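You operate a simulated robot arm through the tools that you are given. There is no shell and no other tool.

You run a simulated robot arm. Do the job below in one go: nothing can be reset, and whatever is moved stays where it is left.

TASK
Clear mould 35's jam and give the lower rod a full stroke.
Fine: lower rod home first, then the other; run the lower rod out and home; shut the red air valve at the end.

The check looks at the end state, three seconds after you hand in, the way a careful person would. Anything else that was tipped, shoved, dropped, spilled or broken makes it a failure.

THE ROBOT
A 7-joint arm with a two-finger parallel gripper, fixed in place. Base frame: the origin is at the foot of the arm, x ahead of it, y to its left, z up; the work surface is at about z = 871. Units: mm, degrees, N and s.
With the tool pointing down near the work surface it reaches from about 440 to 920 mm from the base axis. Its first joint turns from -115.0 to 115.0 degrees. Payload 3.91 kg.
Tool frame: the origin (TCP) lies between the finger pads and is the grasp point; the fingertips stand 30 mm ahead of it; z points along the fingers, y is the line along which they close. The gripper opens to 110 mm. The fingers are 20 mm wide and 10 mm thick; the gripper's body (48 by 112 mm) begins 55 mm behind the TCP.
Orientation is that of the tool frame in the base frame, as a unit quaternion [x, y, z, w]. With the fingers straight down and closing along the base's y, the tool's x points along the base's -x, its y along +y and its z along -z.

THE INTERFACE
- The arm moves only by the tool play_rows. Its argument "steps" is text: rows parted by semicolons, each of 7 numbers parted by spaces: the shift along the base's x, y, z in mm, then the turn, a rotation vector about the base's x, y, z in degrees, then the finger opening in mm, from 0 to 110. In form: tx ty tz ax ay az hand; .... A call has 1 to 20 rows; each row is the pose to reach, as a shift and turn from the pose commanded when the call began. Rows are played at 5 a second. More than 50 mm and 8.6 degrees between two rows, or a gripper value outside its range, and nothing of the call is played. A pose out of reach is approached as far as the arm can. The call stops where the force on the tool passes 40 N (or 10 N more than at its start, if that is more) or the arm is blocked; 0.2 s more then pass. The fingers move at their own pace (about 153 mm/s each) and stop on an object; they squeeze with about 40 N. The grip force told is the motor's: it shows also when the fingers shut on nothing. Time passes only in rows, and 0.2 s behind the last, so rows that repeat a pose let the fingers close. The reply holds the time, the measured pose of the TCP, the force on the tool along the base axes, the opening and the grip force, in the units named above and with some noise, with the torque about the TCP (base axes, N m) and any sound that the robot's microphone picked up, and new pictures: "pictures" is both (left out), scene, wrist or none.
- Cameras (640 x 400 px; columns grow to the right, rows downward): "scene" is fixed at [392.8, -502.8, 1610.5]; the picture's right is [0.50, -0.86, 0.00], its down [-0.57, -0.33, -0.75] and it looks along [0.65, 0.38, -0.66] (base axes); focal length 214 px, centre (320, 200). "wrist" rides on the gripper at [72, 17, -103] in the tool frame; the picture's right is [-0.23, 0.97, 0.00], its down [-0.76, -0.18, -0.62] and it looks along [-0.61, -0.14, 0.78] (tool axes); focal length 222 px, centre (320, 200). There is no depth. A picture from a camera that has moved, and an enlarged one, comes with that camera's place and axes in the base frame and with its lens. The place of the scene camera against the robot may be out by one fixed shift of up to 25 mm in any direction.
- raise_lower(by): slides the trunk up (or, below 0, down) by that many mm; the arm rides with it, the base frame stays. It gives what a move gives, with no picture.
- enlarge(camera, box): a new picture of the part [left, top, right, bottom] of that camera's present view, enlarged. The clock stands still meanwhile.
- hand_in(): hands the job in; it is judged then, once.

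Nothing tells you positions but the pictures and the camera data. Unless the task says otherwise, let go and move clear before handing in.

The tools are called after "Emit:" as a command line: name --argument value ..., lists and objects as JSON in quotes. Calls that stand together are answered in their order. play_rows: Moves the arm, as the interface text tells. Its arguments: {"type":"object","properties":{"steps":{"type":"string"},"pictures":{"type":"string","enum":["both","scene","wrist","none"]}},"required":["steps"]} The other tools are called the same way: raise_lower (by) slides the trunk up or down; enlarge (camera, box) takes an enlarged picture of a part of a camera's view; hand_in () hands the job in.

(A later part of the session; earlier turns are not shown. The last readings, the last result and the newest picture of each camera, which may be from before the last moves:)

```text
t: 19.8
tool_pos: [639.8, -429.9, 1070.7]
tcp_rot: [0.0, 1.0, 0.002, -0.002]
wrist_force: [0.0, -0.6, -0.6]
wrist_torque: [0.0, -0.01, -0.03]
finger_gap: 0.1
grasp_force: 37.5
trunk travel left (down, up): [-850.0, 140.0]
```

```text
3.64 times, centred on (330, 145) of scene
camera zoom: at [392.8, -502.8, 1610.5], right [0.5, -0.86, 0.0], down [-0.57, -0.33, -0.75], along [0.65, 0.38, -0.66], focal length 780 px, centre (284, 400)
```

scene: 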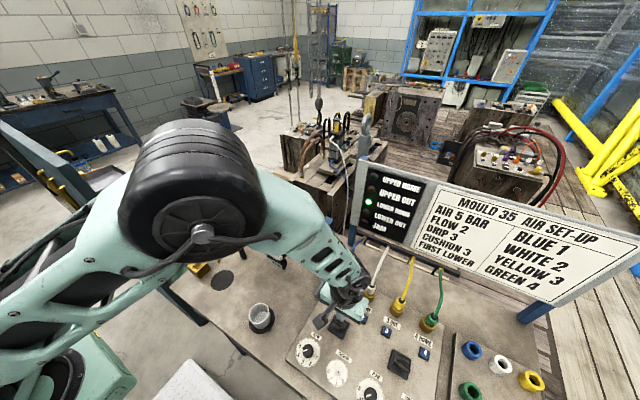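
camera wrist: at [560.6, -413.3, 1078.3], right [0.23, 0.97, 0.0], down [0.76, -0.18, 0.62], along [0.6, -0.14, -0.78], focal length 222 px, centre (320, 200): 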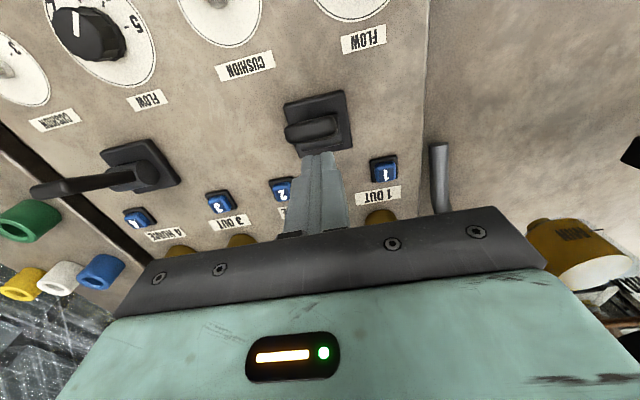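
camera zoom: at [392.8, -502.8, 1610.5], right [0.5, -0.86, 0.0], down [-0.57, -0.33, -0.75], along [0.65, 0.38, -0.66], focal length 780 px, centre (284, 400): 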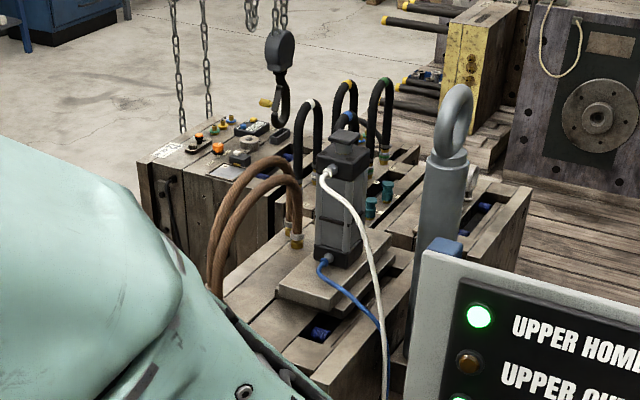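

Both rods are now home. Next I'll run the lower rod out, moving to the near side of lever 2, around (566, -611).

Emit:
play_rows --steps "-16 -38 0 0 0 0 0; -32 -76 0 0 0 0 0; -48 -114 0 0 0 0 0; -64 -152 0 -0.1 -0.1 0 0; -74 -182 0 -0.2 -0.2 0 0; -74 -182 -40 -0.2 -0.2 0 0; -74 -182 -80 -0.2 -0.2 0 0; -74 -182 -101 -0.2 -0.2 0 0; -74 -182 -101 -0.2 -0.2 0 0"

Emit:
enlarge --camera "wrist" --box '[200, 40, 440, 240]'

Emit:
enlarge --camera "scene" --box '[300, 260, 460, 400]'

```text
t: 21.8
tool_pos: [566.3, -613.7, 968.6]
tcp_rot: [0.002, 1.0, 0.0, 0.0]
wrist_force: [-0.5, 0.5, -0.3]
wrist_torque: [0.0, 0.03, 0.0]
finger_gap: 0.1
grasp_force: 37.6
trunk travel left (down, up): [-850.0, 140.0]
camera wrist: at [493.4, -594.4, 1070.6], right [0.23, 0.97, 0.0], down [0.76, -0.18, 0.62], along [0.61, -0.14, -0.78], focal length 222 px, centre (320, 200)
```

scene: 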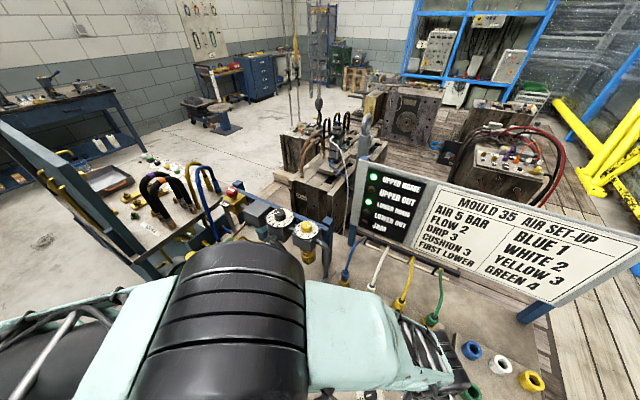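
wrist: 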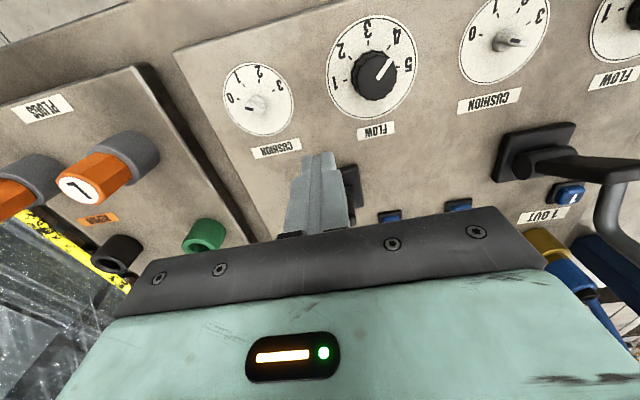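

```text
2.00 times, centred on (320, 140) of wrist
camera zoom: at [493.4, -594.4, 1070.6], right [0.23, 0.97, 0.0], down [0.76, -0.18, 0.62], along [0.61, -0.14, -0.78], focal length 444 px, centre (320, 320)
```

zoom: 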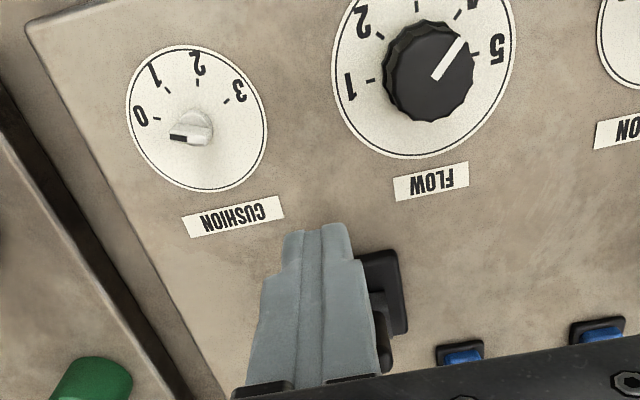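

```text
2.86 times, centred on (380, 330) of scene
camera zoom: at [392.8, -502.8, 1610.5], right [0.5, -0.86, 0.0], down [-0.57, -0.33, -0.75], along [0.65, 0.38, -0.66], focal length 613 px, centre (149, -171)
```

zoom: 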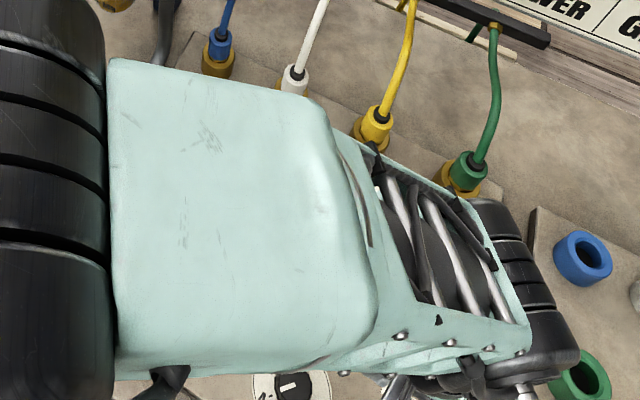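

The fingers are on the near side of lever 2, with a plain path to push. I'll push it away (+x), following the arc, to run the lower rod out.

Emit:
play_rows --steps "8 2 1 0 0 0 0; 14 2 1 0 0 0 0; 19 2 2 0 0 0 0; 24 2 3 0 0 0 0; 29 2 4 0 0 0 0; 34 2 5 0 0 0 0; 39 2 6 0 0 0 0; 44 2 7 0 0 0 0; 49 2 8 0 0 0 0; 54 2 8 0 0 0 0; 60 2 8 0 0 0 0; 60 2 8 0 0 0 0"

Emit:
enlarge --camera "scene" --box '[350, 165, 450, 255]'

Emit:
enlarge --camera "wrist" --box '[200, 40, 440, 240]'

```text
t: 24.4
tool_pos: [624.4, -610.6, 978.8]
tcp_rot: [0.001, 1.0, 0.0, 0.001]
wrist_force: [-0.5, 0.1, -0.2]
wrist_torque: [-0.04, 0.01, -0.01]
finger_gap: 0.1
grasp_force: 37.5
trunk travel left (down, up): [-850.0, 140.0]
camera wrist: at [552.5, -592.5, 1080.6], right [0.23, 0.97, 0.0], down [0.76, -0.18, 0.62], along [0.61, -0.14, -0.78], focal length 222 px, centre (320, 200)
```

scene: 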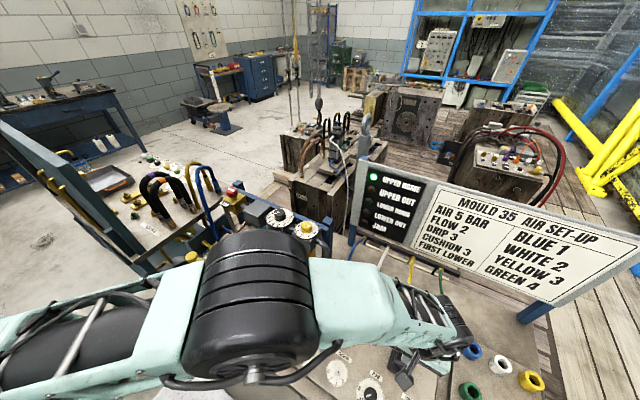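
wrist: 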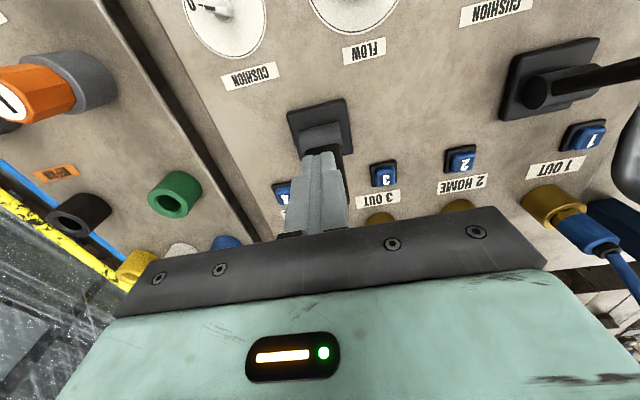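

```text
4.44 times, centred on (400, 210) of scene
camera zoom: at [392.8, -502.8, 1610.5], right [0.5, -0.86, 0.0], down [-0.57, -0.33, -0.75], along [0.65, 0.38, -0.66], focal length 953 px, centre (-36, 156)
```

zoom: 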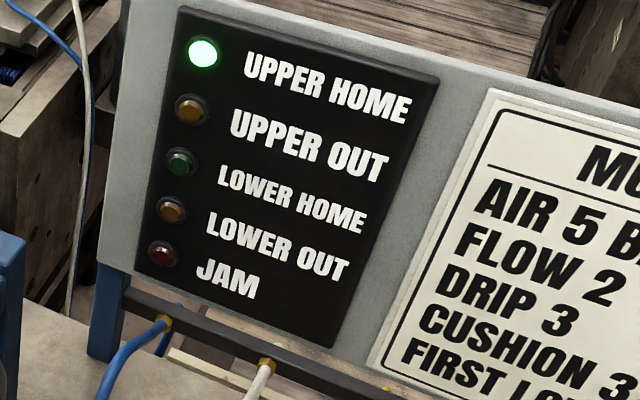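

```text
2.00 times, centred on (320, 140) of wrist
camera zoom: at [552.5, -592.5, 1080.6], right [0.23, 0.97, 0.0], down [0.76, -0.18, 0.62], along [0.61, -0.14, -0.78], focal length 444 px, centre (320, 320)
```

zoom: 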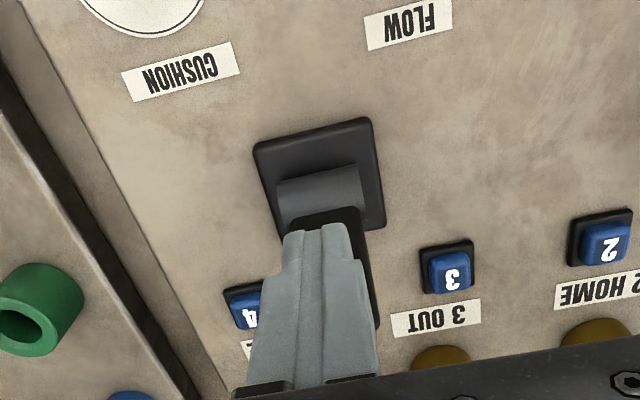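

Lever 2 is over and LOWER HOME is off, so the lower rod is extending. I'll lift clear and wait for LOWER OUT.

Emit:
play_rows --steps "-6 0 10 0 0 0 0; -6 0 50 0 0 0 0; -6 0 80 0 0 0 0; -6 0 80 0 0 0 0; -6 0 80 0 0 0 0; -6 0 80 0 0 0 0; -6 0 80 0 0 0 0; -6 0 80 0 0 0 0; -6 0 80 0 0 0 0; -6 0 80 0 0 0 0" --pictures "none"

Emit:
enlarge --camera "scene" --box '[350, 165, 450, 255]'

Emit:
enlarge --camera "scene" --box '[260, 110, 400, 240]'

```text
t: 26.6
tool_pos: [619.7, -609.3, 1059.3]
tcp_rot: [0.001, 1.0, -0.001, 0.0]
wrist_force: [0.1, 0.6, 0.0]
wrist_torque: [0.0, 0.0, -0.01]
finger_gap: 0.0
grasp_force: 37.9
trunk travel left (down, up): [-850.0, 140.0]
```

```text
4.44 times, centred on (400, 210) of scene
camera zoom: at [392.8, -502.8, 1610.5], right [0.5, -0.86, 0.0], down [-0.57, -0.33, -0.75], along [0.65, 0.38, -0.66], focal length 953 px, centre (-36, 156)
```

zoom: 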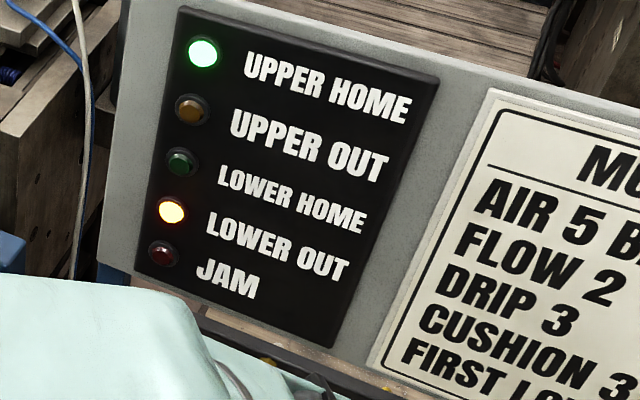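

```text
3.08 times, centred on (330, 175) of scene
camera zoom: at [392.8, -502.8, 1610.5], right [0.5, -0.86, 0.0], down [-0.57, -0.33, -0.75], along [0.65, 0.38, -0.66], focal length 660 px, centre (289, 277)
```

zoom: 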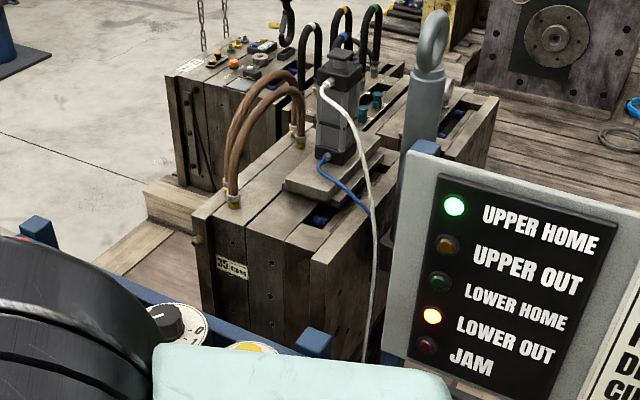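

LOWER OUT is lit. Now I'll go behind lever 2 again and bring the lower rod home.

Emit:
play_rows --steps "36 -1 5 0 0 0 0; 72 -1 5 0 0 0 0; 72 -1 -35 0 0 0 0; 72 -1 -70 0 0 0 0; 72 -1 -89 0 0 0 0; 66 -1 -89 0 0 0 0; 60 -1 -89 0 0 0 0; 54 -1 -88 0 0 0 0; 49 -1 -87 0 0 0 0; 44 -1 -86 0 0 0 0; 39 -1 -85 0 0 0 0; 34 -1 -84 0 0 0 0; 29 -1 -83 0 0 0 0; 24 -1 -82 0 0 0 0; 19 -1 -82 0 0 0 0; 14 -1 -82 0 0 0 0; 14 -1 -82 0 0 0 0"

Emit:
enlarge --camera "scene" --box '[350, 165, 450, 255]'

Emit:
enlarge --camera "wrist" --box '[200, 40, 440, 240]'

```text
t: 30.2
tool_pos: [634.0, -611.7, 976.3]
tcp_rot: [0.001, 1.0, -0.001, 0.0]
wrist_force: [-0.6, 0.8, 0.1]
wrist_torque: [0.03, 0.01, -0.02]
finger_gap: 0.0
grasp_force: 38.0
trunk travel left (down, up): [-850.0, 140.0]
camera wrist: at [559.5, -593.5, 1078.4], right [0.23, 0.97, 0.0], down [0.76, -0.18, 0.62], along [0.61, -0.14, -0.78], focal length 222 px, centre (320, 200)
```

scene: 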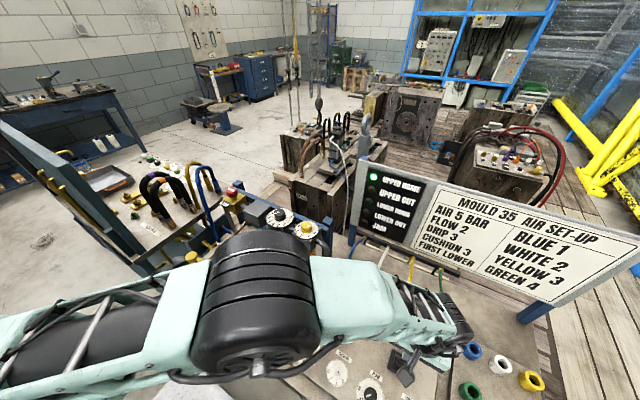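
wrist: 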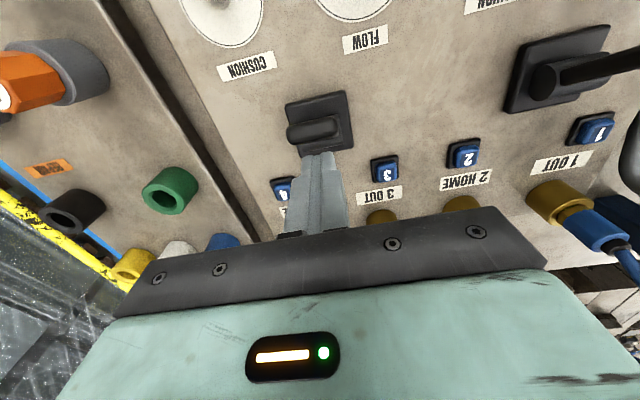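

```text
4.44 times, centred on (400, 210) of scene
camera zoom: at [392.8, -502.8, 1610.5], right [0.5, -0.86, 0.0], down [-0.57, -0.33, -0.75], along [0.65, 0.38, -0.66], focal length 953 px, centre (-36, 156)
```

zoom: 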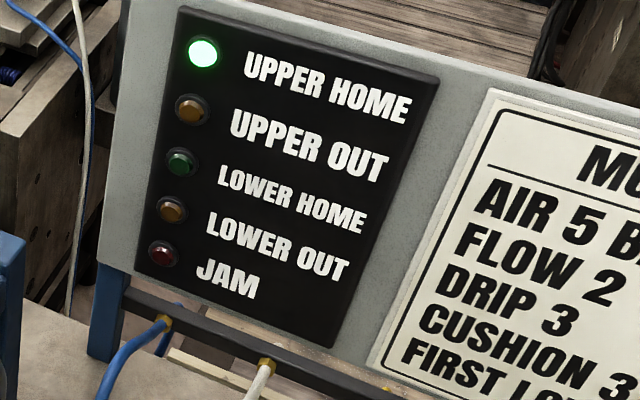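

```text
2.00 times, centred on (320, 140) of wrist
camera zoom: at [559.5, -593.5, 1078.4], right [0.23, 0.97, 0.0], down [0.76, -0.18, 0.62], along [0.61, -0.14, -0.78], focal length 444 px, centre (320, 320)
```

zoom: 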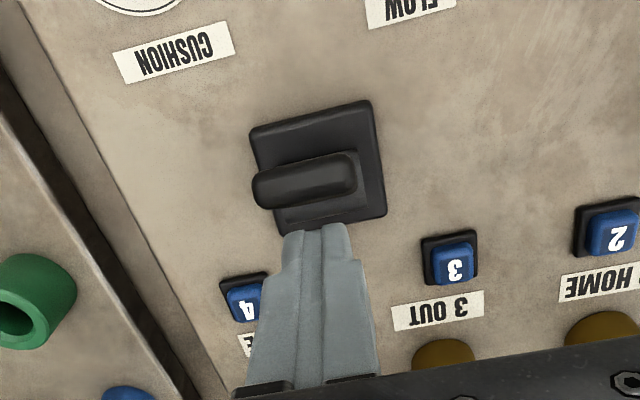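

Lever 2 is back on the near side. I'll lift well clear and confirm LOWER HOME comes on before going to the red valve.

Emit:
play_rows --steps "6 0 10 0 0 0 0; 6 0 55 0 0 0 0; 0 0 100 0 0 0 0; 0 0 145 0 0 0 0; 0 0 190 0 0 0 0; -15 20 230 0 0 0 0; -30 40 270 0 0 0 0; -40 60 310 0 0 0 0; -40 60 310 0 0 0 0"

Emit:
enlarge --camera "scene" --box '[350, 165, 450, 255]'

Emit:
enlarge --camera "wrist" --box '[150, 0, 450, 220]'

```text
t: 32.2
tool_pos: [593.3, -550.1, 1283.5]
tcp_rot: [0.0, 1.0, 0.0, 0.0]
wrist_force: [-0.1, 0.7, -0.4]
wrist_torque: [0.02, 0.0, 0.04]
finger_gap: 0.1
grasp_force: 38.4
trunk travel left (down, up): [-850.0, 140.0]
camera wrist: at [520.1, -532.4, 1386.1], right [0.23, 0.97, 0.0], down [0.76, -0.18, 0.62], along [0.61, -0.14, -0.78], focal length 222 px, centre (320, 200)
```

scene: 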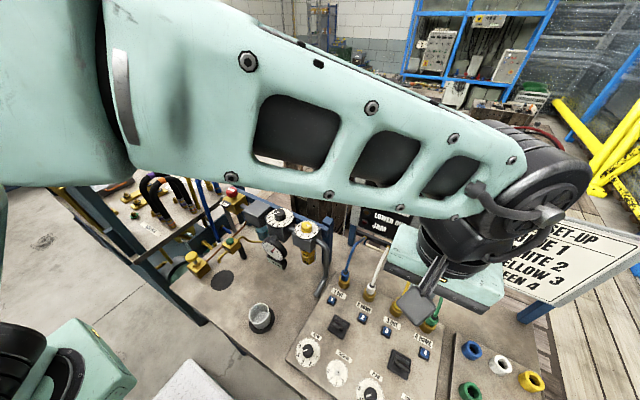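
wrist: 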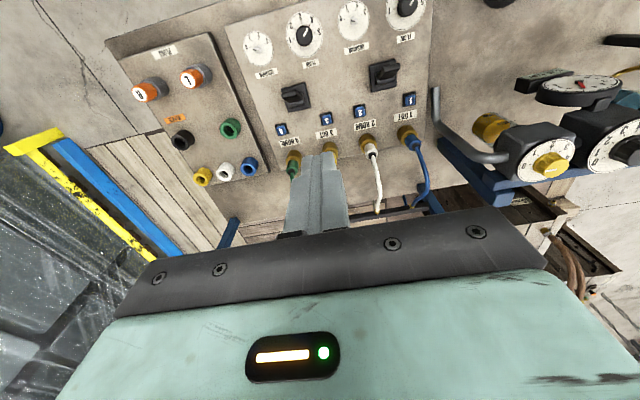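

```text
4.44 times, centred on (400, 210) of scene
camera zoom: at [392.8, -502.8, 1610.5], right [0.5, -0.86, 0.0], down [-0.57, -0.33, -0.75], along [0.65, 0.38, -0.66], focal length 953 px, centre (-36, 156)
```

zoom: 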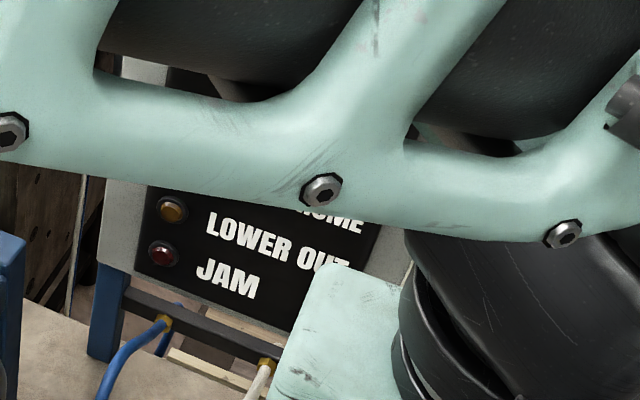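

```text
1.82 times, centred on (300, 110) of wrist
camera zoom: at [520.1, -532.4, 1386.1], right [0.23, 0.97, 0.0], down [0.76, -0.18, 0.62], along [0.61, -0.14, -0.78], focal length 404 px, centre (356, 364)
```

zoom: 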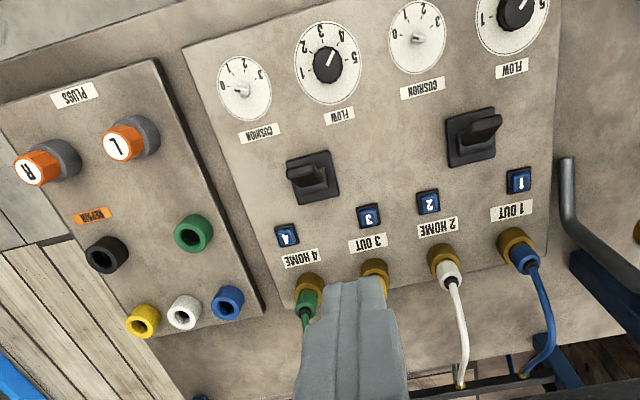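

Both levers sit at home and the panel looks undisturbed. Next I'll travel over to view the red valve, checking the lamps on the way.

Emit:
play_rows --steps "-5 47 10 0 0 0 0; -10 94 20 0 0 0 0; -15 141 30 0 0 0 0; -20 188 40 0 0 0 0; -25 235 50 0 0 0 0; -30 282 60 0 0 0 0; -35 329 70 0 0 0 0; -40 376 72 0 0 0 0; -45 423 72 0 0 0 0; -50 470 72 0 0 0 0; -54 517 72 0 0 0 0; -54 564 72 0 0 0 0; -54 610 72 0 0 0 0; -54 610 72 0 0 0 0"

Emit:
enlarge --camera "scene" --box '[350, 165, 450, 255]'

Emit:
enlarge --camera "wrist" --box '[200, 50, 500, 250]'

```text
t: 35.2
tool_pos: [535.7, 57.6, 1355.6]
tcp_rot: [0.002, 1.0, 0.0, 0.001]
wrist_force: [-1.2, -0.7, 0.0]
wrist_torque: [-0.04, -0.02, -0.02]
finger_gap: 0.0
grasp_force: 37.8
trunk travel left (down, up): [-850.0, 140.0]
camera wrist: at [463.8, 76.3, 1459.2], right [0.23, 0.97, 0.0], down [0.76, -0.18, 0.62], along [0.61, -0.14, -0.78], focal length 222 px, centre (320, 200)
```

scene: 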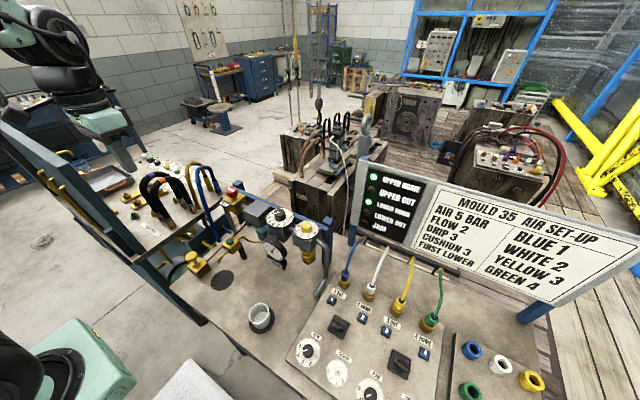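
wrist: 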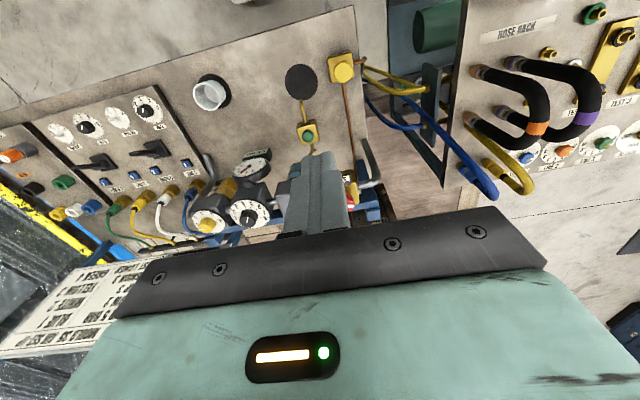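

```text
4.44 times, centred on (400, 210) of scene
camera zoom: at [392.8, -502.8, 1610.5], right [0.5, -0.86, 0.0], down [-0.57, -0.33, -0.75], along [0.65, 0.38, -0.66], focal length 953 px, centre (-36, 156)
```

zoom: 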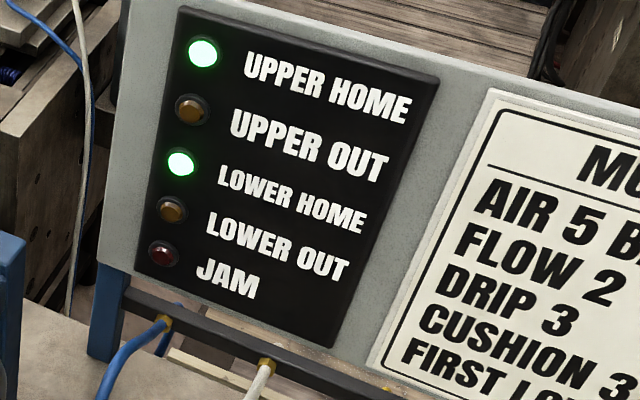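

```text
2.00 times, centred on (350, 150) of wrist
camera zoom: at [463.8, 76.3, 1459.2], right [0.23, 0.97, 0.0], down [0.76, -0.18, 0.62], along [0.61, -0.14, -0.78], focal length 444 px, centre (260, 300)
```

zoom: 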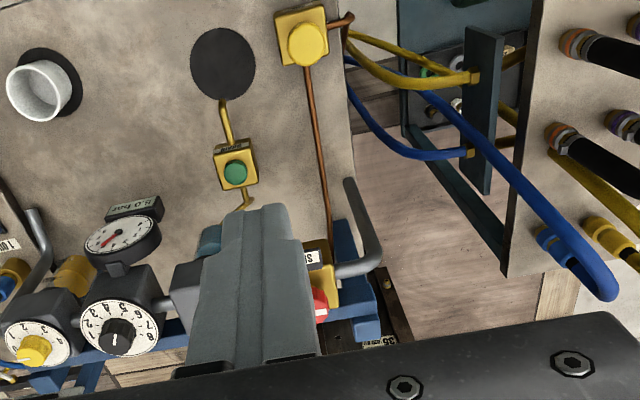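

Both HOME lamps are on and JAM is off. I'll open the fingers for a clear view of the red valve, which sits around (757, 65, 1106).

Emit:
play_rows --steps "-20 10 0 0 0 0 110; -40 20 -20 0 0 0 110; -40 20 -20 0 0 0 110; -40 20 -20 0 0 0 110" --pictures "wrist"

Emit:
enlarge --camera "wrist" --box '[230, 90, 430, 220]'

Emit:
enlarge --camera "wrist" --box '[290, 140, 370, 200]'

Emit:
enlarge --camera "scene" --box '[200, 170, 280, 230]'

```text
t: 36.2
tool_pos: [498.7, 77.3, 1337.0]
tcp_rot: [0.001, 1.0, 0.0, 0.0]
wrist_force: [0.2, 0.5, -0.3]
wrist_torque: [0.01, -0.01, 0.02]
finger_gap: 110.0
grasp_force: 0.0
trunk travel left (down, up): [-850.0, 140.0]
camera wrist: at [425.3, 95.4, 1439.5], right [0.23, 0.97, 0.0], down [0.76, -0.18, 0.62], along [0.61, -0.14, -0.78], focal length 222 px, centre (320, 200)
```

wrist: 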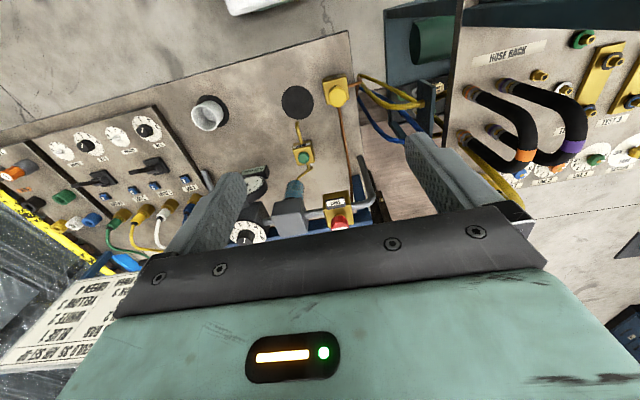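

```text
3.08 times, centred on (330, 155) of wrist
camera zoom: at [425.3, 95.4, 1439.5], right [0.23, 0.97, 0.0], down [0.76, -0.18, 0.62], along [0.61, -0.14, -0.78], focal length 684 px, centre (289, 338)
```

zoom: 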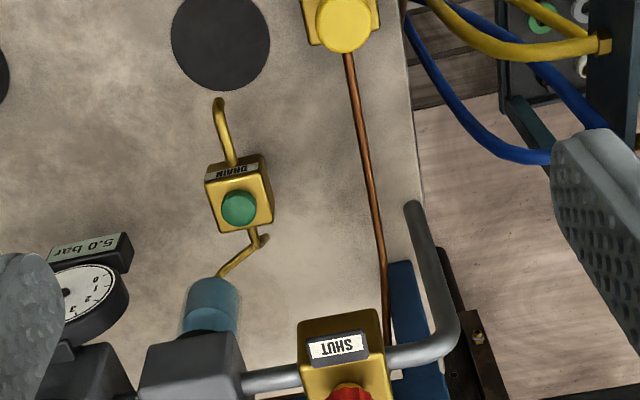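

```text
6.67 times, centred on (330, 170) of wrist
camera zoom: at [425.3, 95.4, 1439.5], right [0.23, 0.97, 0.0], down [0.76, -0.18, 0.62], along [0.61, -0.14, -0.78], focal length 1481 px, centre (253, 400)
```

zoom: 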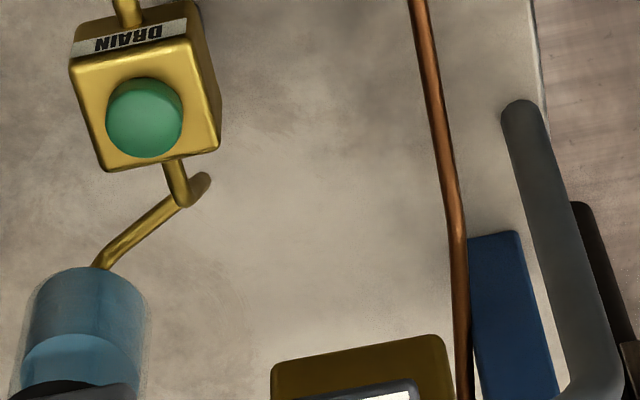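

```text
6.67 times, centred on (240, 200) of scene
camera zoom: at [392.8, -502.8, 1610.5], right [0.5, -0.86, 0.0], down [-0.57, -0.33, -0.75], along [0.65, 0.38, -0.66], focal length 1430 px, centre (853, 200)
```

zoom: 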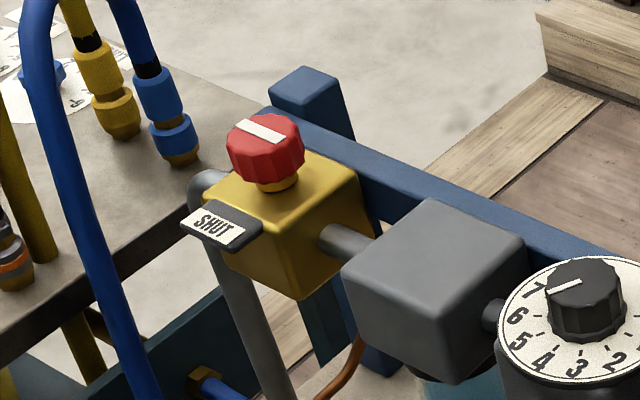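

The knob's white bar lies along the pipe (open), nearer the +y side, and the SHUT tag is on the -x side. A +90° turn about z should therefore shut it. I'll move closer to pin down the knob's position.

Emit:
play_rows --steps "40 -4 -20 0 0 0 110; 80 -8 -40 0 0 0 110; 120 -12 -60 0 0 0 110; 150 -14 -80 0 0 0 110; 172 -16 -92 0 0 0 110; 172 -16 -92 0 0 0 110" --pictures "both"

Emit:
enlarge --camera "wrist" --box '[260, 110, 420, 220]'

```text
t: 37.6
tool_pos: [673.4, 62.8, 1246.5]
tcp_rot: [0.0, 1.0, 0.0, 0.0]
wrist_force: [0.9, 1.0, -0.1]
wrist_torque: [-0.01, -0.03, 0.01]
finger_gap: 109.9
grasp_force: 0.1
trunk travel left (down, up): [-850.0, 140.0]
camera wrist: at [599.3, 80.6, 1348.8], right [0.23, 0.97, 0.0], down [0.76, -0.18, 0.62], along [0.61, -0.14, -0.78], focal length 222 px, centre (320, 200)
```

scene: 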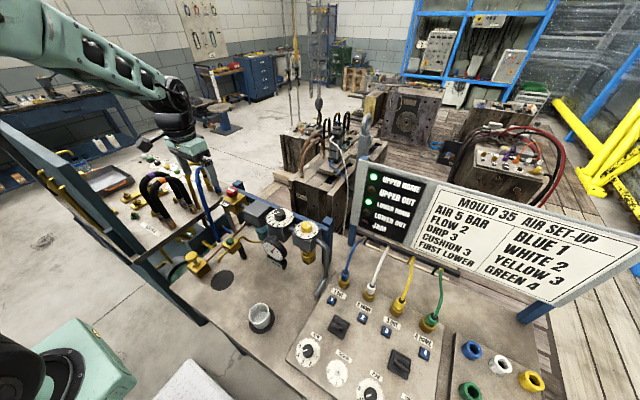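
wrist: 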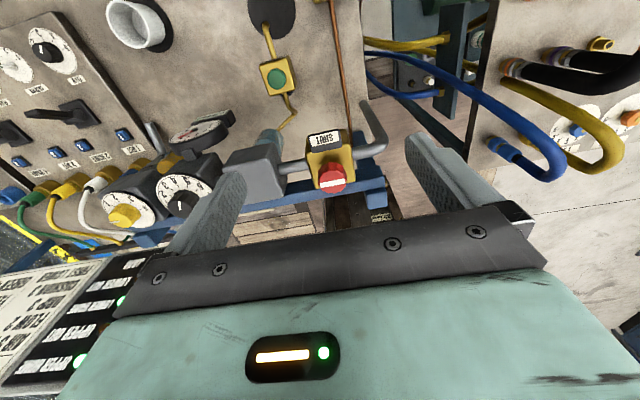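

```text
3.64 times, centred on (340, 165) of wrist
camera zoom: at [599.3, 80.6, 1348.8], right [0.23, 0.97, 0.0], down [0.76, -0.18, 0.62], along [0.61, -0.14, -0.78], focal length 808 px, centre (247, 327)
```

zoom: 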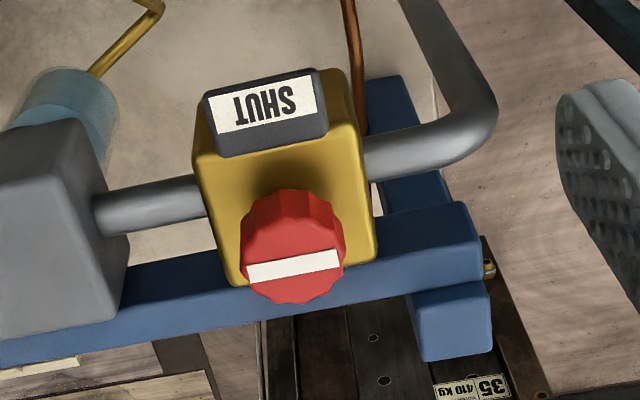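

I place the knob's top centre at about (752, 61, 1123), with a diameter of about 38 mm and the bar lying along y. I'll hover over it to verify alignment.

Emit:
play_rows --steps "40 -1 -10 0 0 0 110; 79 -1.5 -20 0 0 0 90; 79 -1.5 -46 0 0 0 70; 79 -1.5 -46 0 0 0 70" --pictures "both"

Emit:
enlarge --camera "wrist" --box '[220, 60, 420, 220]'

Emit:
enlarge --camera "scene" --box '[180, 130, 300, 230]'

```text
t: 38.6
tool_pos: [752.7, 60.3, 1201.5]
tcp_rot: [0.001, 1.0, 0.0, 0.001]
wrist_force: [0.5, 0.2, -0.8]
wrist_torque: [-0.02, 0.0, 0.03]
finger_gap: 70.0
grasp_force: 0.0
trunk travel left (down, up): [-850.0, 140.0]
camera wrist: at [678.6, 79.0, 1303.1], right [0.23, 0.97, 0.0], down [0.76, -0.18, 0.62], along [0.61, -0.14, -0.78], focal length 222 px, centre (320, 200)
```

scene: 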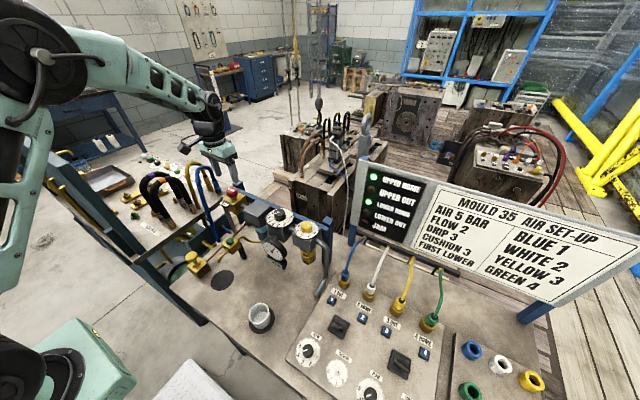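
wrist: 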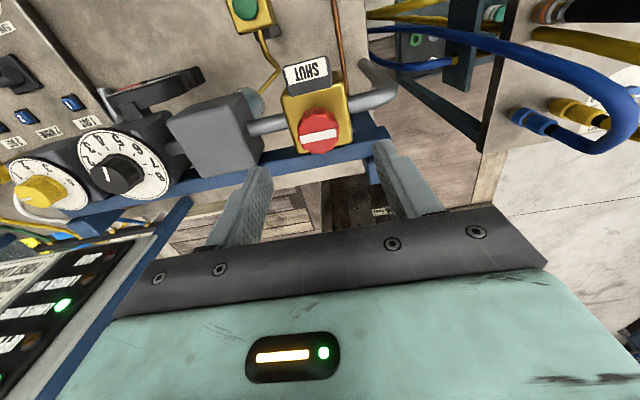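

```text
2.50 times, centred on (320, 140) of wrist
camera zoom: at [678.6, 79.0, 1303.1], right [0.23, 0.97, 0.0], down [0.76, -0.18, 0.62], along [0.61, -0.14, -0.78], focal length 555 px, centre (320, 350)
```

zoom: 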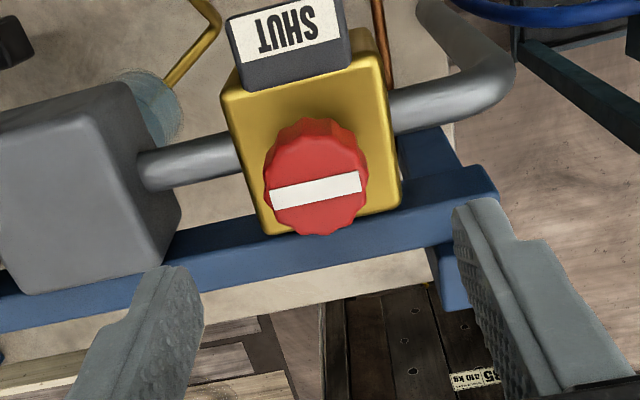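

```text
4.00 times, centred on (240, 180) of scene
camera zoom: at [392.8, -502.8, 1610.5], right [0.5, -0.86, 0.0], down [-0.57, -0.33, -0.75], along [0.65, 0.38, -0.66], focal length 858 px, centre (640, 280)
```

zoom: 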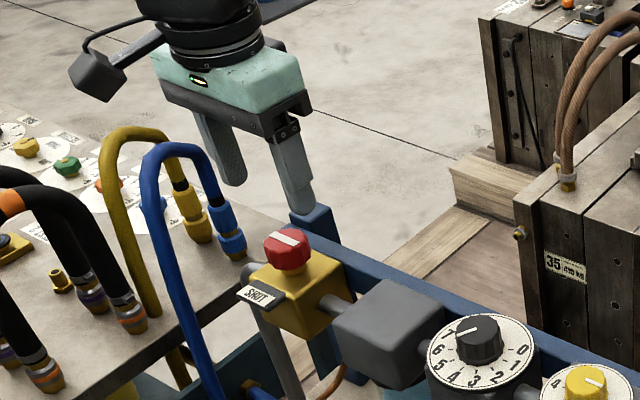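

The knob sits centred under the gripper to within about 1 mm. I'll descend and close on it.

Emit:
play_rows --steps "0 0 -30 0 0 0 70; 0 0 -55 0 0 0 70; 0 0 -67 0 0 0 70; 0 0 -67 0 0 0 20; 0 0 -67 0 0 0 20; 0 0 -67 0 0 0 20; 0 0 -67 0 0 0 20" --pictures "both"

Emit:
enlarge --camera "wrist" --box '[220, 100, 420, 240]'

Emit:
enlarge --camera "scene" --box '[180, 130, 300, 230]'

```text
t: 40.2
tool_pos: [749.9, 60.0, 1133.3]
tcp_rot: [0.001, 1.0, -0.001, 0.001]
wrist_force: [-0.6, -10.9, -4.2]
wrist_torque: [-0.42, -0.7, 0.0]
finger_gap: 34.3
grasp_force: 45.1
trunk travel left (down, up): [-850.0, 140.0]
camera wrist: at [677.3, 78.1, 1236.1], right [0.23, 0.97, 0.0], down [0.76, -0.18, 0.62], along [0.61, -0.14, -0.78], focal length 222 px, centre (320, 200)
```

scene: 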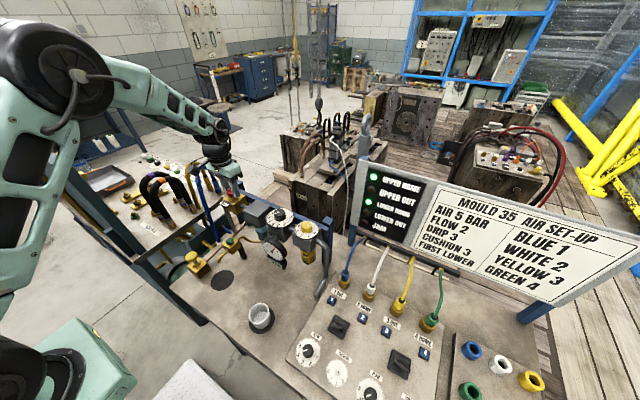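
wrist: 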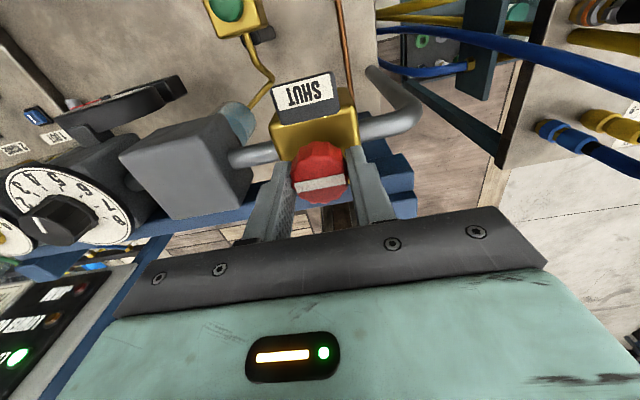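

```text
2.86 times, centred on (320, 170) of wrist
camera zoom: at [677.3, 78.1, 1236.1], right [0.23, 0.97, 0.0], down [0.76, -0.18, 0.62], along [0.61, -0.14, -0.78], focal length 635 px, centre (320, 286)
```

zoom: 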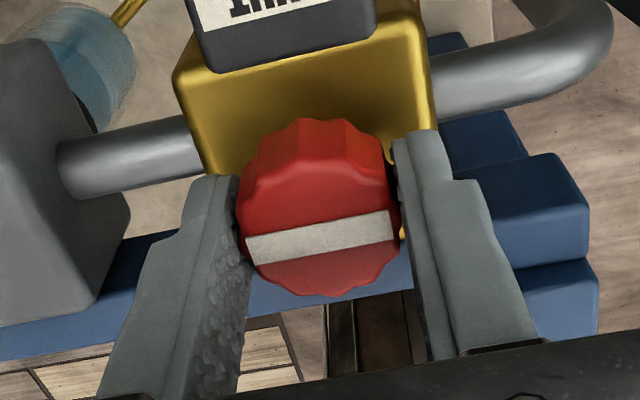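

```text
4.00 times, centred on (240, 180) of scene
camera zoom: at [392.8, -502.8, 1610.5], right [0.5, -0.86, 0.0], down [-0.57, -0.33, -0.75], along [0.65, 0.38, -0.66], focal length 858 px, centre (640, 280)
```

zoom: 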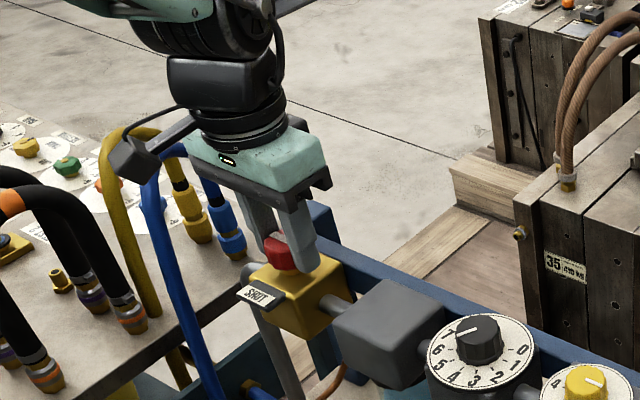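

I've got hold of the knob (34 mm) with a slight sideways load. I'll ease that and try a small clockwise turn to find which way the valve moves.

Emit:
play_rows --steps "0 -1.5 0 0 0 0 20; 0 -1.5 0 0 0 -4 20; 0 -1.5 0 0 0 -8 20; 0 -1.5 0 0 0 -12 20; 0 -1.5 0 0 0 -16 20; 0 -1.5 0 0 0 -16 20" --pictures "wrist"

Emit:
enlarge --camera "wrist" --box '[220, 100, 420, 240]'

```text
t: 41.6
tool_pos: [750.7, 59.3, 1133.4]
tcp_rot: [0.14, 0.99, 0.001, 0.0]
wrist_force: [-0.4, -2.2, 4.2]
wrist_torque: [0.13, 0.63, 0.03]
finger_gap: 34.4
grasp_force: 45.0
trunk travel left (down, up): [-850.0, 140.0]
camera wrist: at [684.6, 97.0, 1236.1], right [0.49, 0.87, 0.0], down [0.68, -0.38, 0.62], along [0.54, -0.3, -0.78], focal length 222 px, centre (320, 200)
```

wrist: 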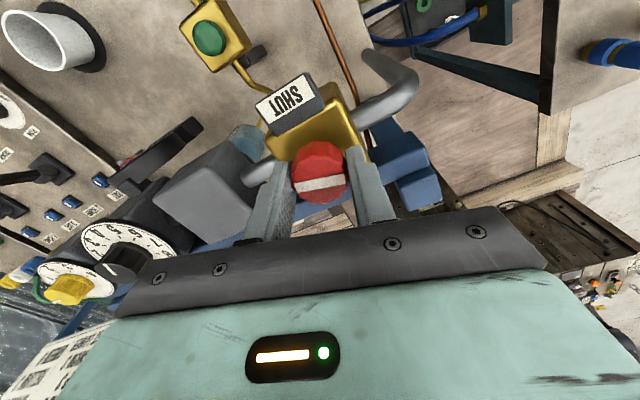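

```text
2.86 times, centred on (320, 170) of wrist
camera zoom: at [684.6, 97.0, 1236.1], right [0.49, 0.87, 0.0], down [0.68, -0.38, 0.62], along [0.54, -0.3, -0.78], focal length 635 px, centre (320, 286)
```

zoom: 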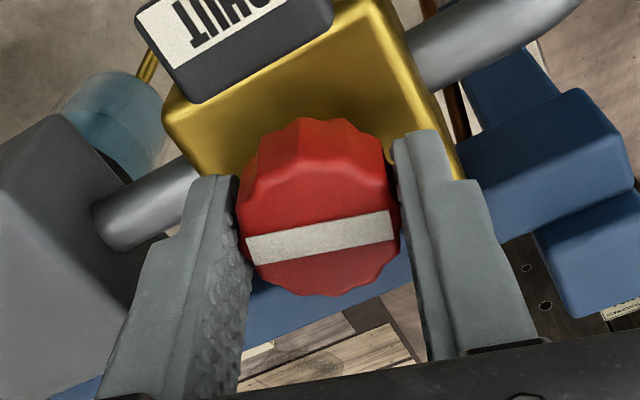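

The knob turns freely clockwise with the gripper, with no stop. I'll continue to a full quarter turn.

Emit:
play_rows --steps "0 0 0 0 0 -7 20; 0 0 0 0 0 -14 20; 0 0 0 0 0 -21 20; 0 0 0 0 0 -28 20; 0 0 0 0 0 -35 20; 0 0 0 0 0 -42 20; 0 0 0 0 0 -49 20; 0 0 0 0 0 -56 20; 0 0 0 0 0 -63 20; 0 0 0 0 0 -70 20; 0 0 0 0 0 -74 20; 0 0 0 0 0 -74 20" --pictures "both"

Emit:
enlarge --camera "wrist" --box '[220, 80, 420, 240]'

Emit:
enlarge --camera "scene" --box '[190, 150, 310, 280]'

```text
t: 44.2
tool_pos: [749.6, 59.2, 1134.4]
tcp_rot: [0.709, 0.705, 0.0, 0.0]
wrist_force: [-1.2, 1.3, 12.1]
wrist_torque: [0.17, -0.04, 0.0]
finger_gap: 34.4
grasp_force: 44.9
trunk travel left (down, up): [-850.0, 140.0]
camera wrist: at [766.4, 133.0, 1236.1], right [0.97, -0.23, 0.0], down [-0.18, -0.76, 0.62], along [-0.14, -0.61, -0.78], focal length 222 px, centre (320, 200)
```

scene: 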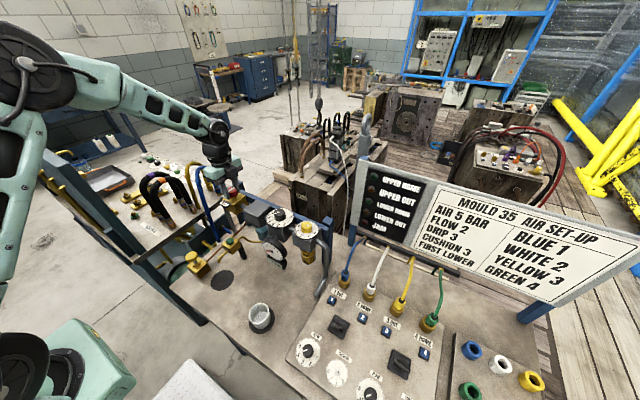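
wrist: 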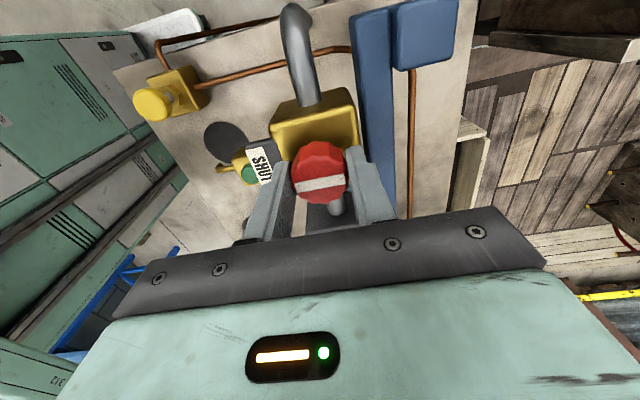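

```text
2.50 times, centred on (320, 160) of wrist
camera zoom: at [766.4, 133.0, 1236.1], right [0.97, -0.23, 0.0], down [-0.18, -0.76, 0.62], along [-0.14, -0.61, -0.78], focal length 555 px, centre (320, 300)
```

zoom: 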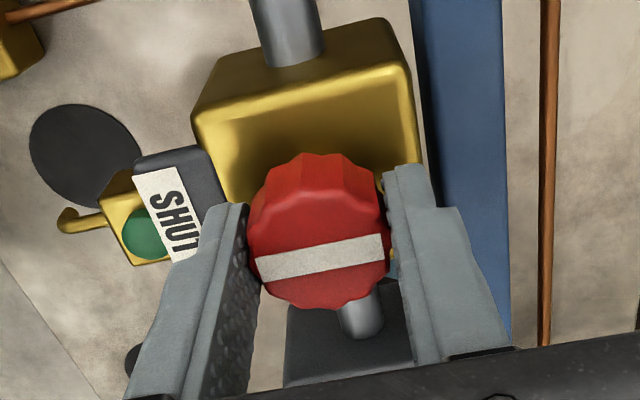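

```text
3.08 times, centred on (250, 215) of scene
camera zoom: at [392.8, -502.8, 1610.5], right [0.5, -0.86, 0.0], down [-0.57, -0.33, -0.75], along [0.65, 0.38, -0.66], focal length 660 px, centre (535, 154)
```

zoom: 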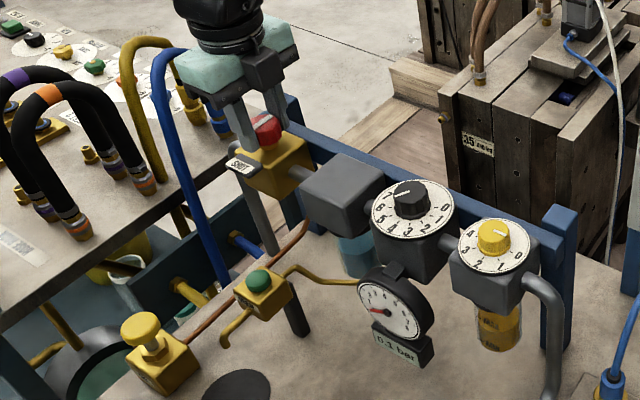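

The bar now lies across the pipe, lined up with the SHUT tag, and the gauge has dropped. I'll check the gauge reading and the lamps.

Emit:
enlarge --camera "scene" --box '[350, 165, 450, 255]'

Emit:
enlarge --camera "scene" --box '[255, 230, 305, 275]'

Emit:
enlarge --camera "scene" --box '[280, 90, 380, 200]'

```text
4.44 times, centred on (400, 210) of scene
camera zoom: at [392.8, -502.8, 1610.5], right [0.5, -0.86, 0.0], down [-0.57, -0.33, -0.75], along [0.65, 0.38, -0.66], focal length 953 px, centre (-36, 156)
```

zoom: 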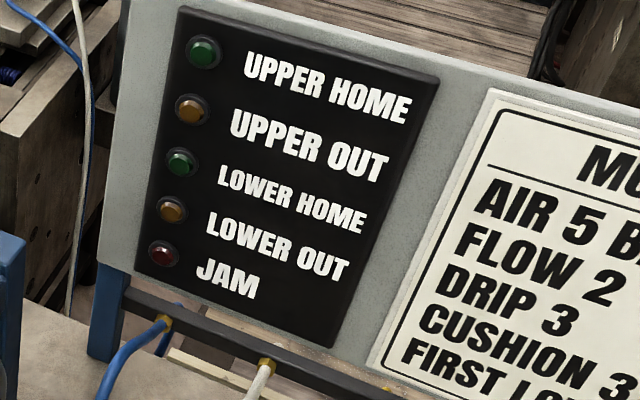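

```text
8.89 times, centred on (280, 252) of scene
camera zoom: at [392.8, -502.8, 1610.5], right [0.5, -0.86, 0.0], down [-0.57, -0.33, -0.75], along [0.65, 0.38, -0.66], focal length 1906 px, centre (676, -267)
```

zoom: 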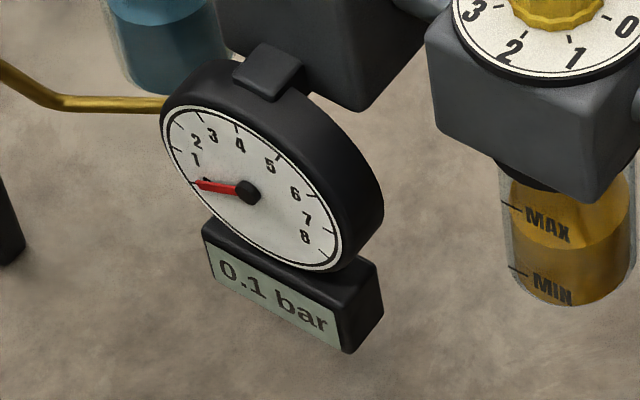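

```text
3.64 times, centred on (330, 145) of scene
camera zoom: at [392.8, -502.8, 1610.5], right [0.5, -0.86, 0.0], down [-0.57, -0.33, -0.75], along [0.65, 0.38, -0.66], focal length 780 px, centre (284, 400)
```

zoom: 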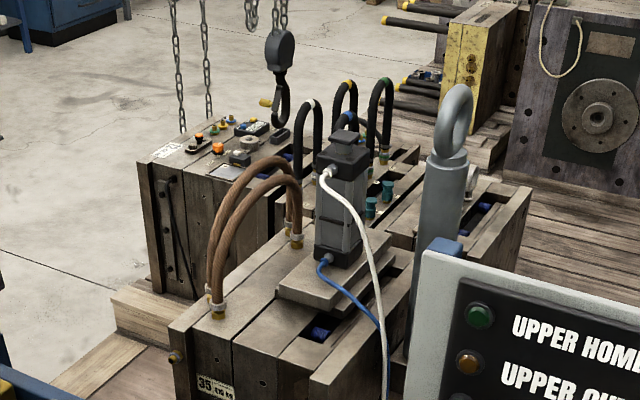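

The gauge is down to 0.1 bar and the lamps are dark because there's no air; the upper rod is still retracted. I'll release the knob, lift straight up and check that the valve stays shut.

Emit:
play_rows --steps "0 0 0 0 0 0 34; 0 0 0 0 0 0 58; 0 0 0 0 0 0 58; 0 0 25 0 0 0 58; 0 0 60 0 0 0 58; 0 0 100 0 0 0 58; 0 0 140 0 0 0 58; 0 0 140 0 0 0 58" --pictures "both"

Emit:
enlarge --camera "wrist" --box '[220, 60, 420, 220]'

Emit:
enlarge --camera "scene" --box '[200, 170, 300, 280]'

```text
t: 46.0
tool_pos: [750.2, 61.1, 1272.8]
tcp_rot: [0.708, 0.706, 0.0, 0.0]
wrist_force: [-0.3, -0.4, 0.6]
wrist_torque: [0.03, 0.01, 0.01]
finger_gap: 57.9
grasp_force: 0.0
trunk travel left (down, up): [-850.0, 140.0]
camera wrist: at [766.5, 134.1, 1375.9], right [0.97, -0.23, 0.0], down [-0.18, -0.76, 0.62], along [-0.14, -0.61, -0.78], focal length 222 px, centre (320, 200)
```

scene: 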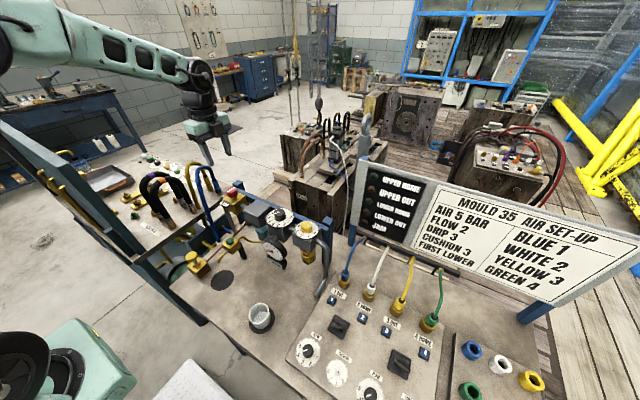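
wrist: 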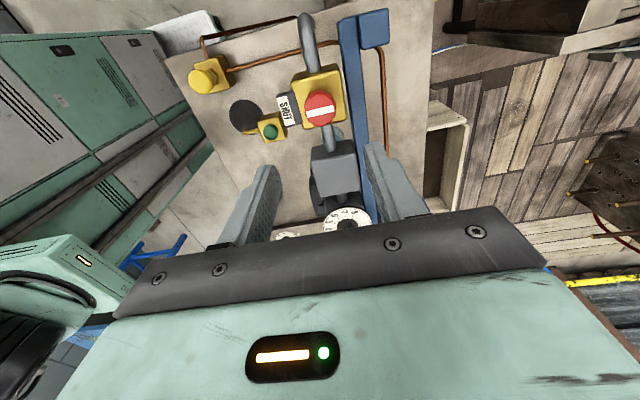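

```text
2.50 times, centred on (320, 140) of wrist
camera zoom: at [766.5, 134.1, 1375.9], right [0.97, -0.23, 0.0], down [-0.18, -0.76, 0.62], along [-0.14, -0.61, -0.78], focal length 555 px, centre (320, 350)
```

zoom: 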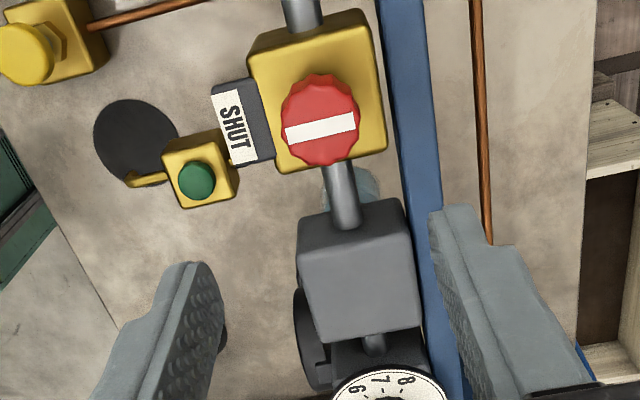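

```text
3.64 times, centred on (250, 225) of scene
camera zoom: at [392.8, -502.8, 1610.5], right [0.5, -0.86, 0.0], down [-0.57, -0.33, -0.75], along [0.65, 0.38, -0.66], focal length 780 px, centre (574, 109)
```

zoom: 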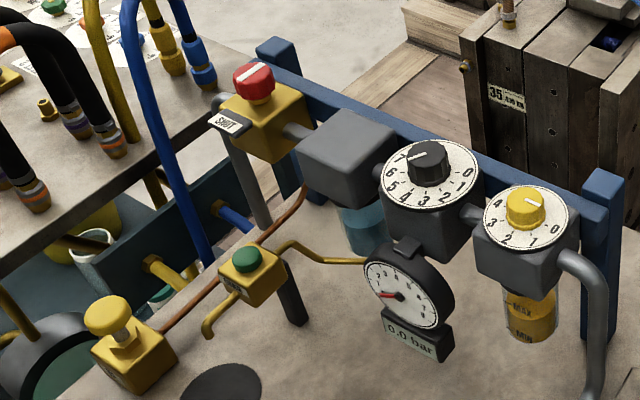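

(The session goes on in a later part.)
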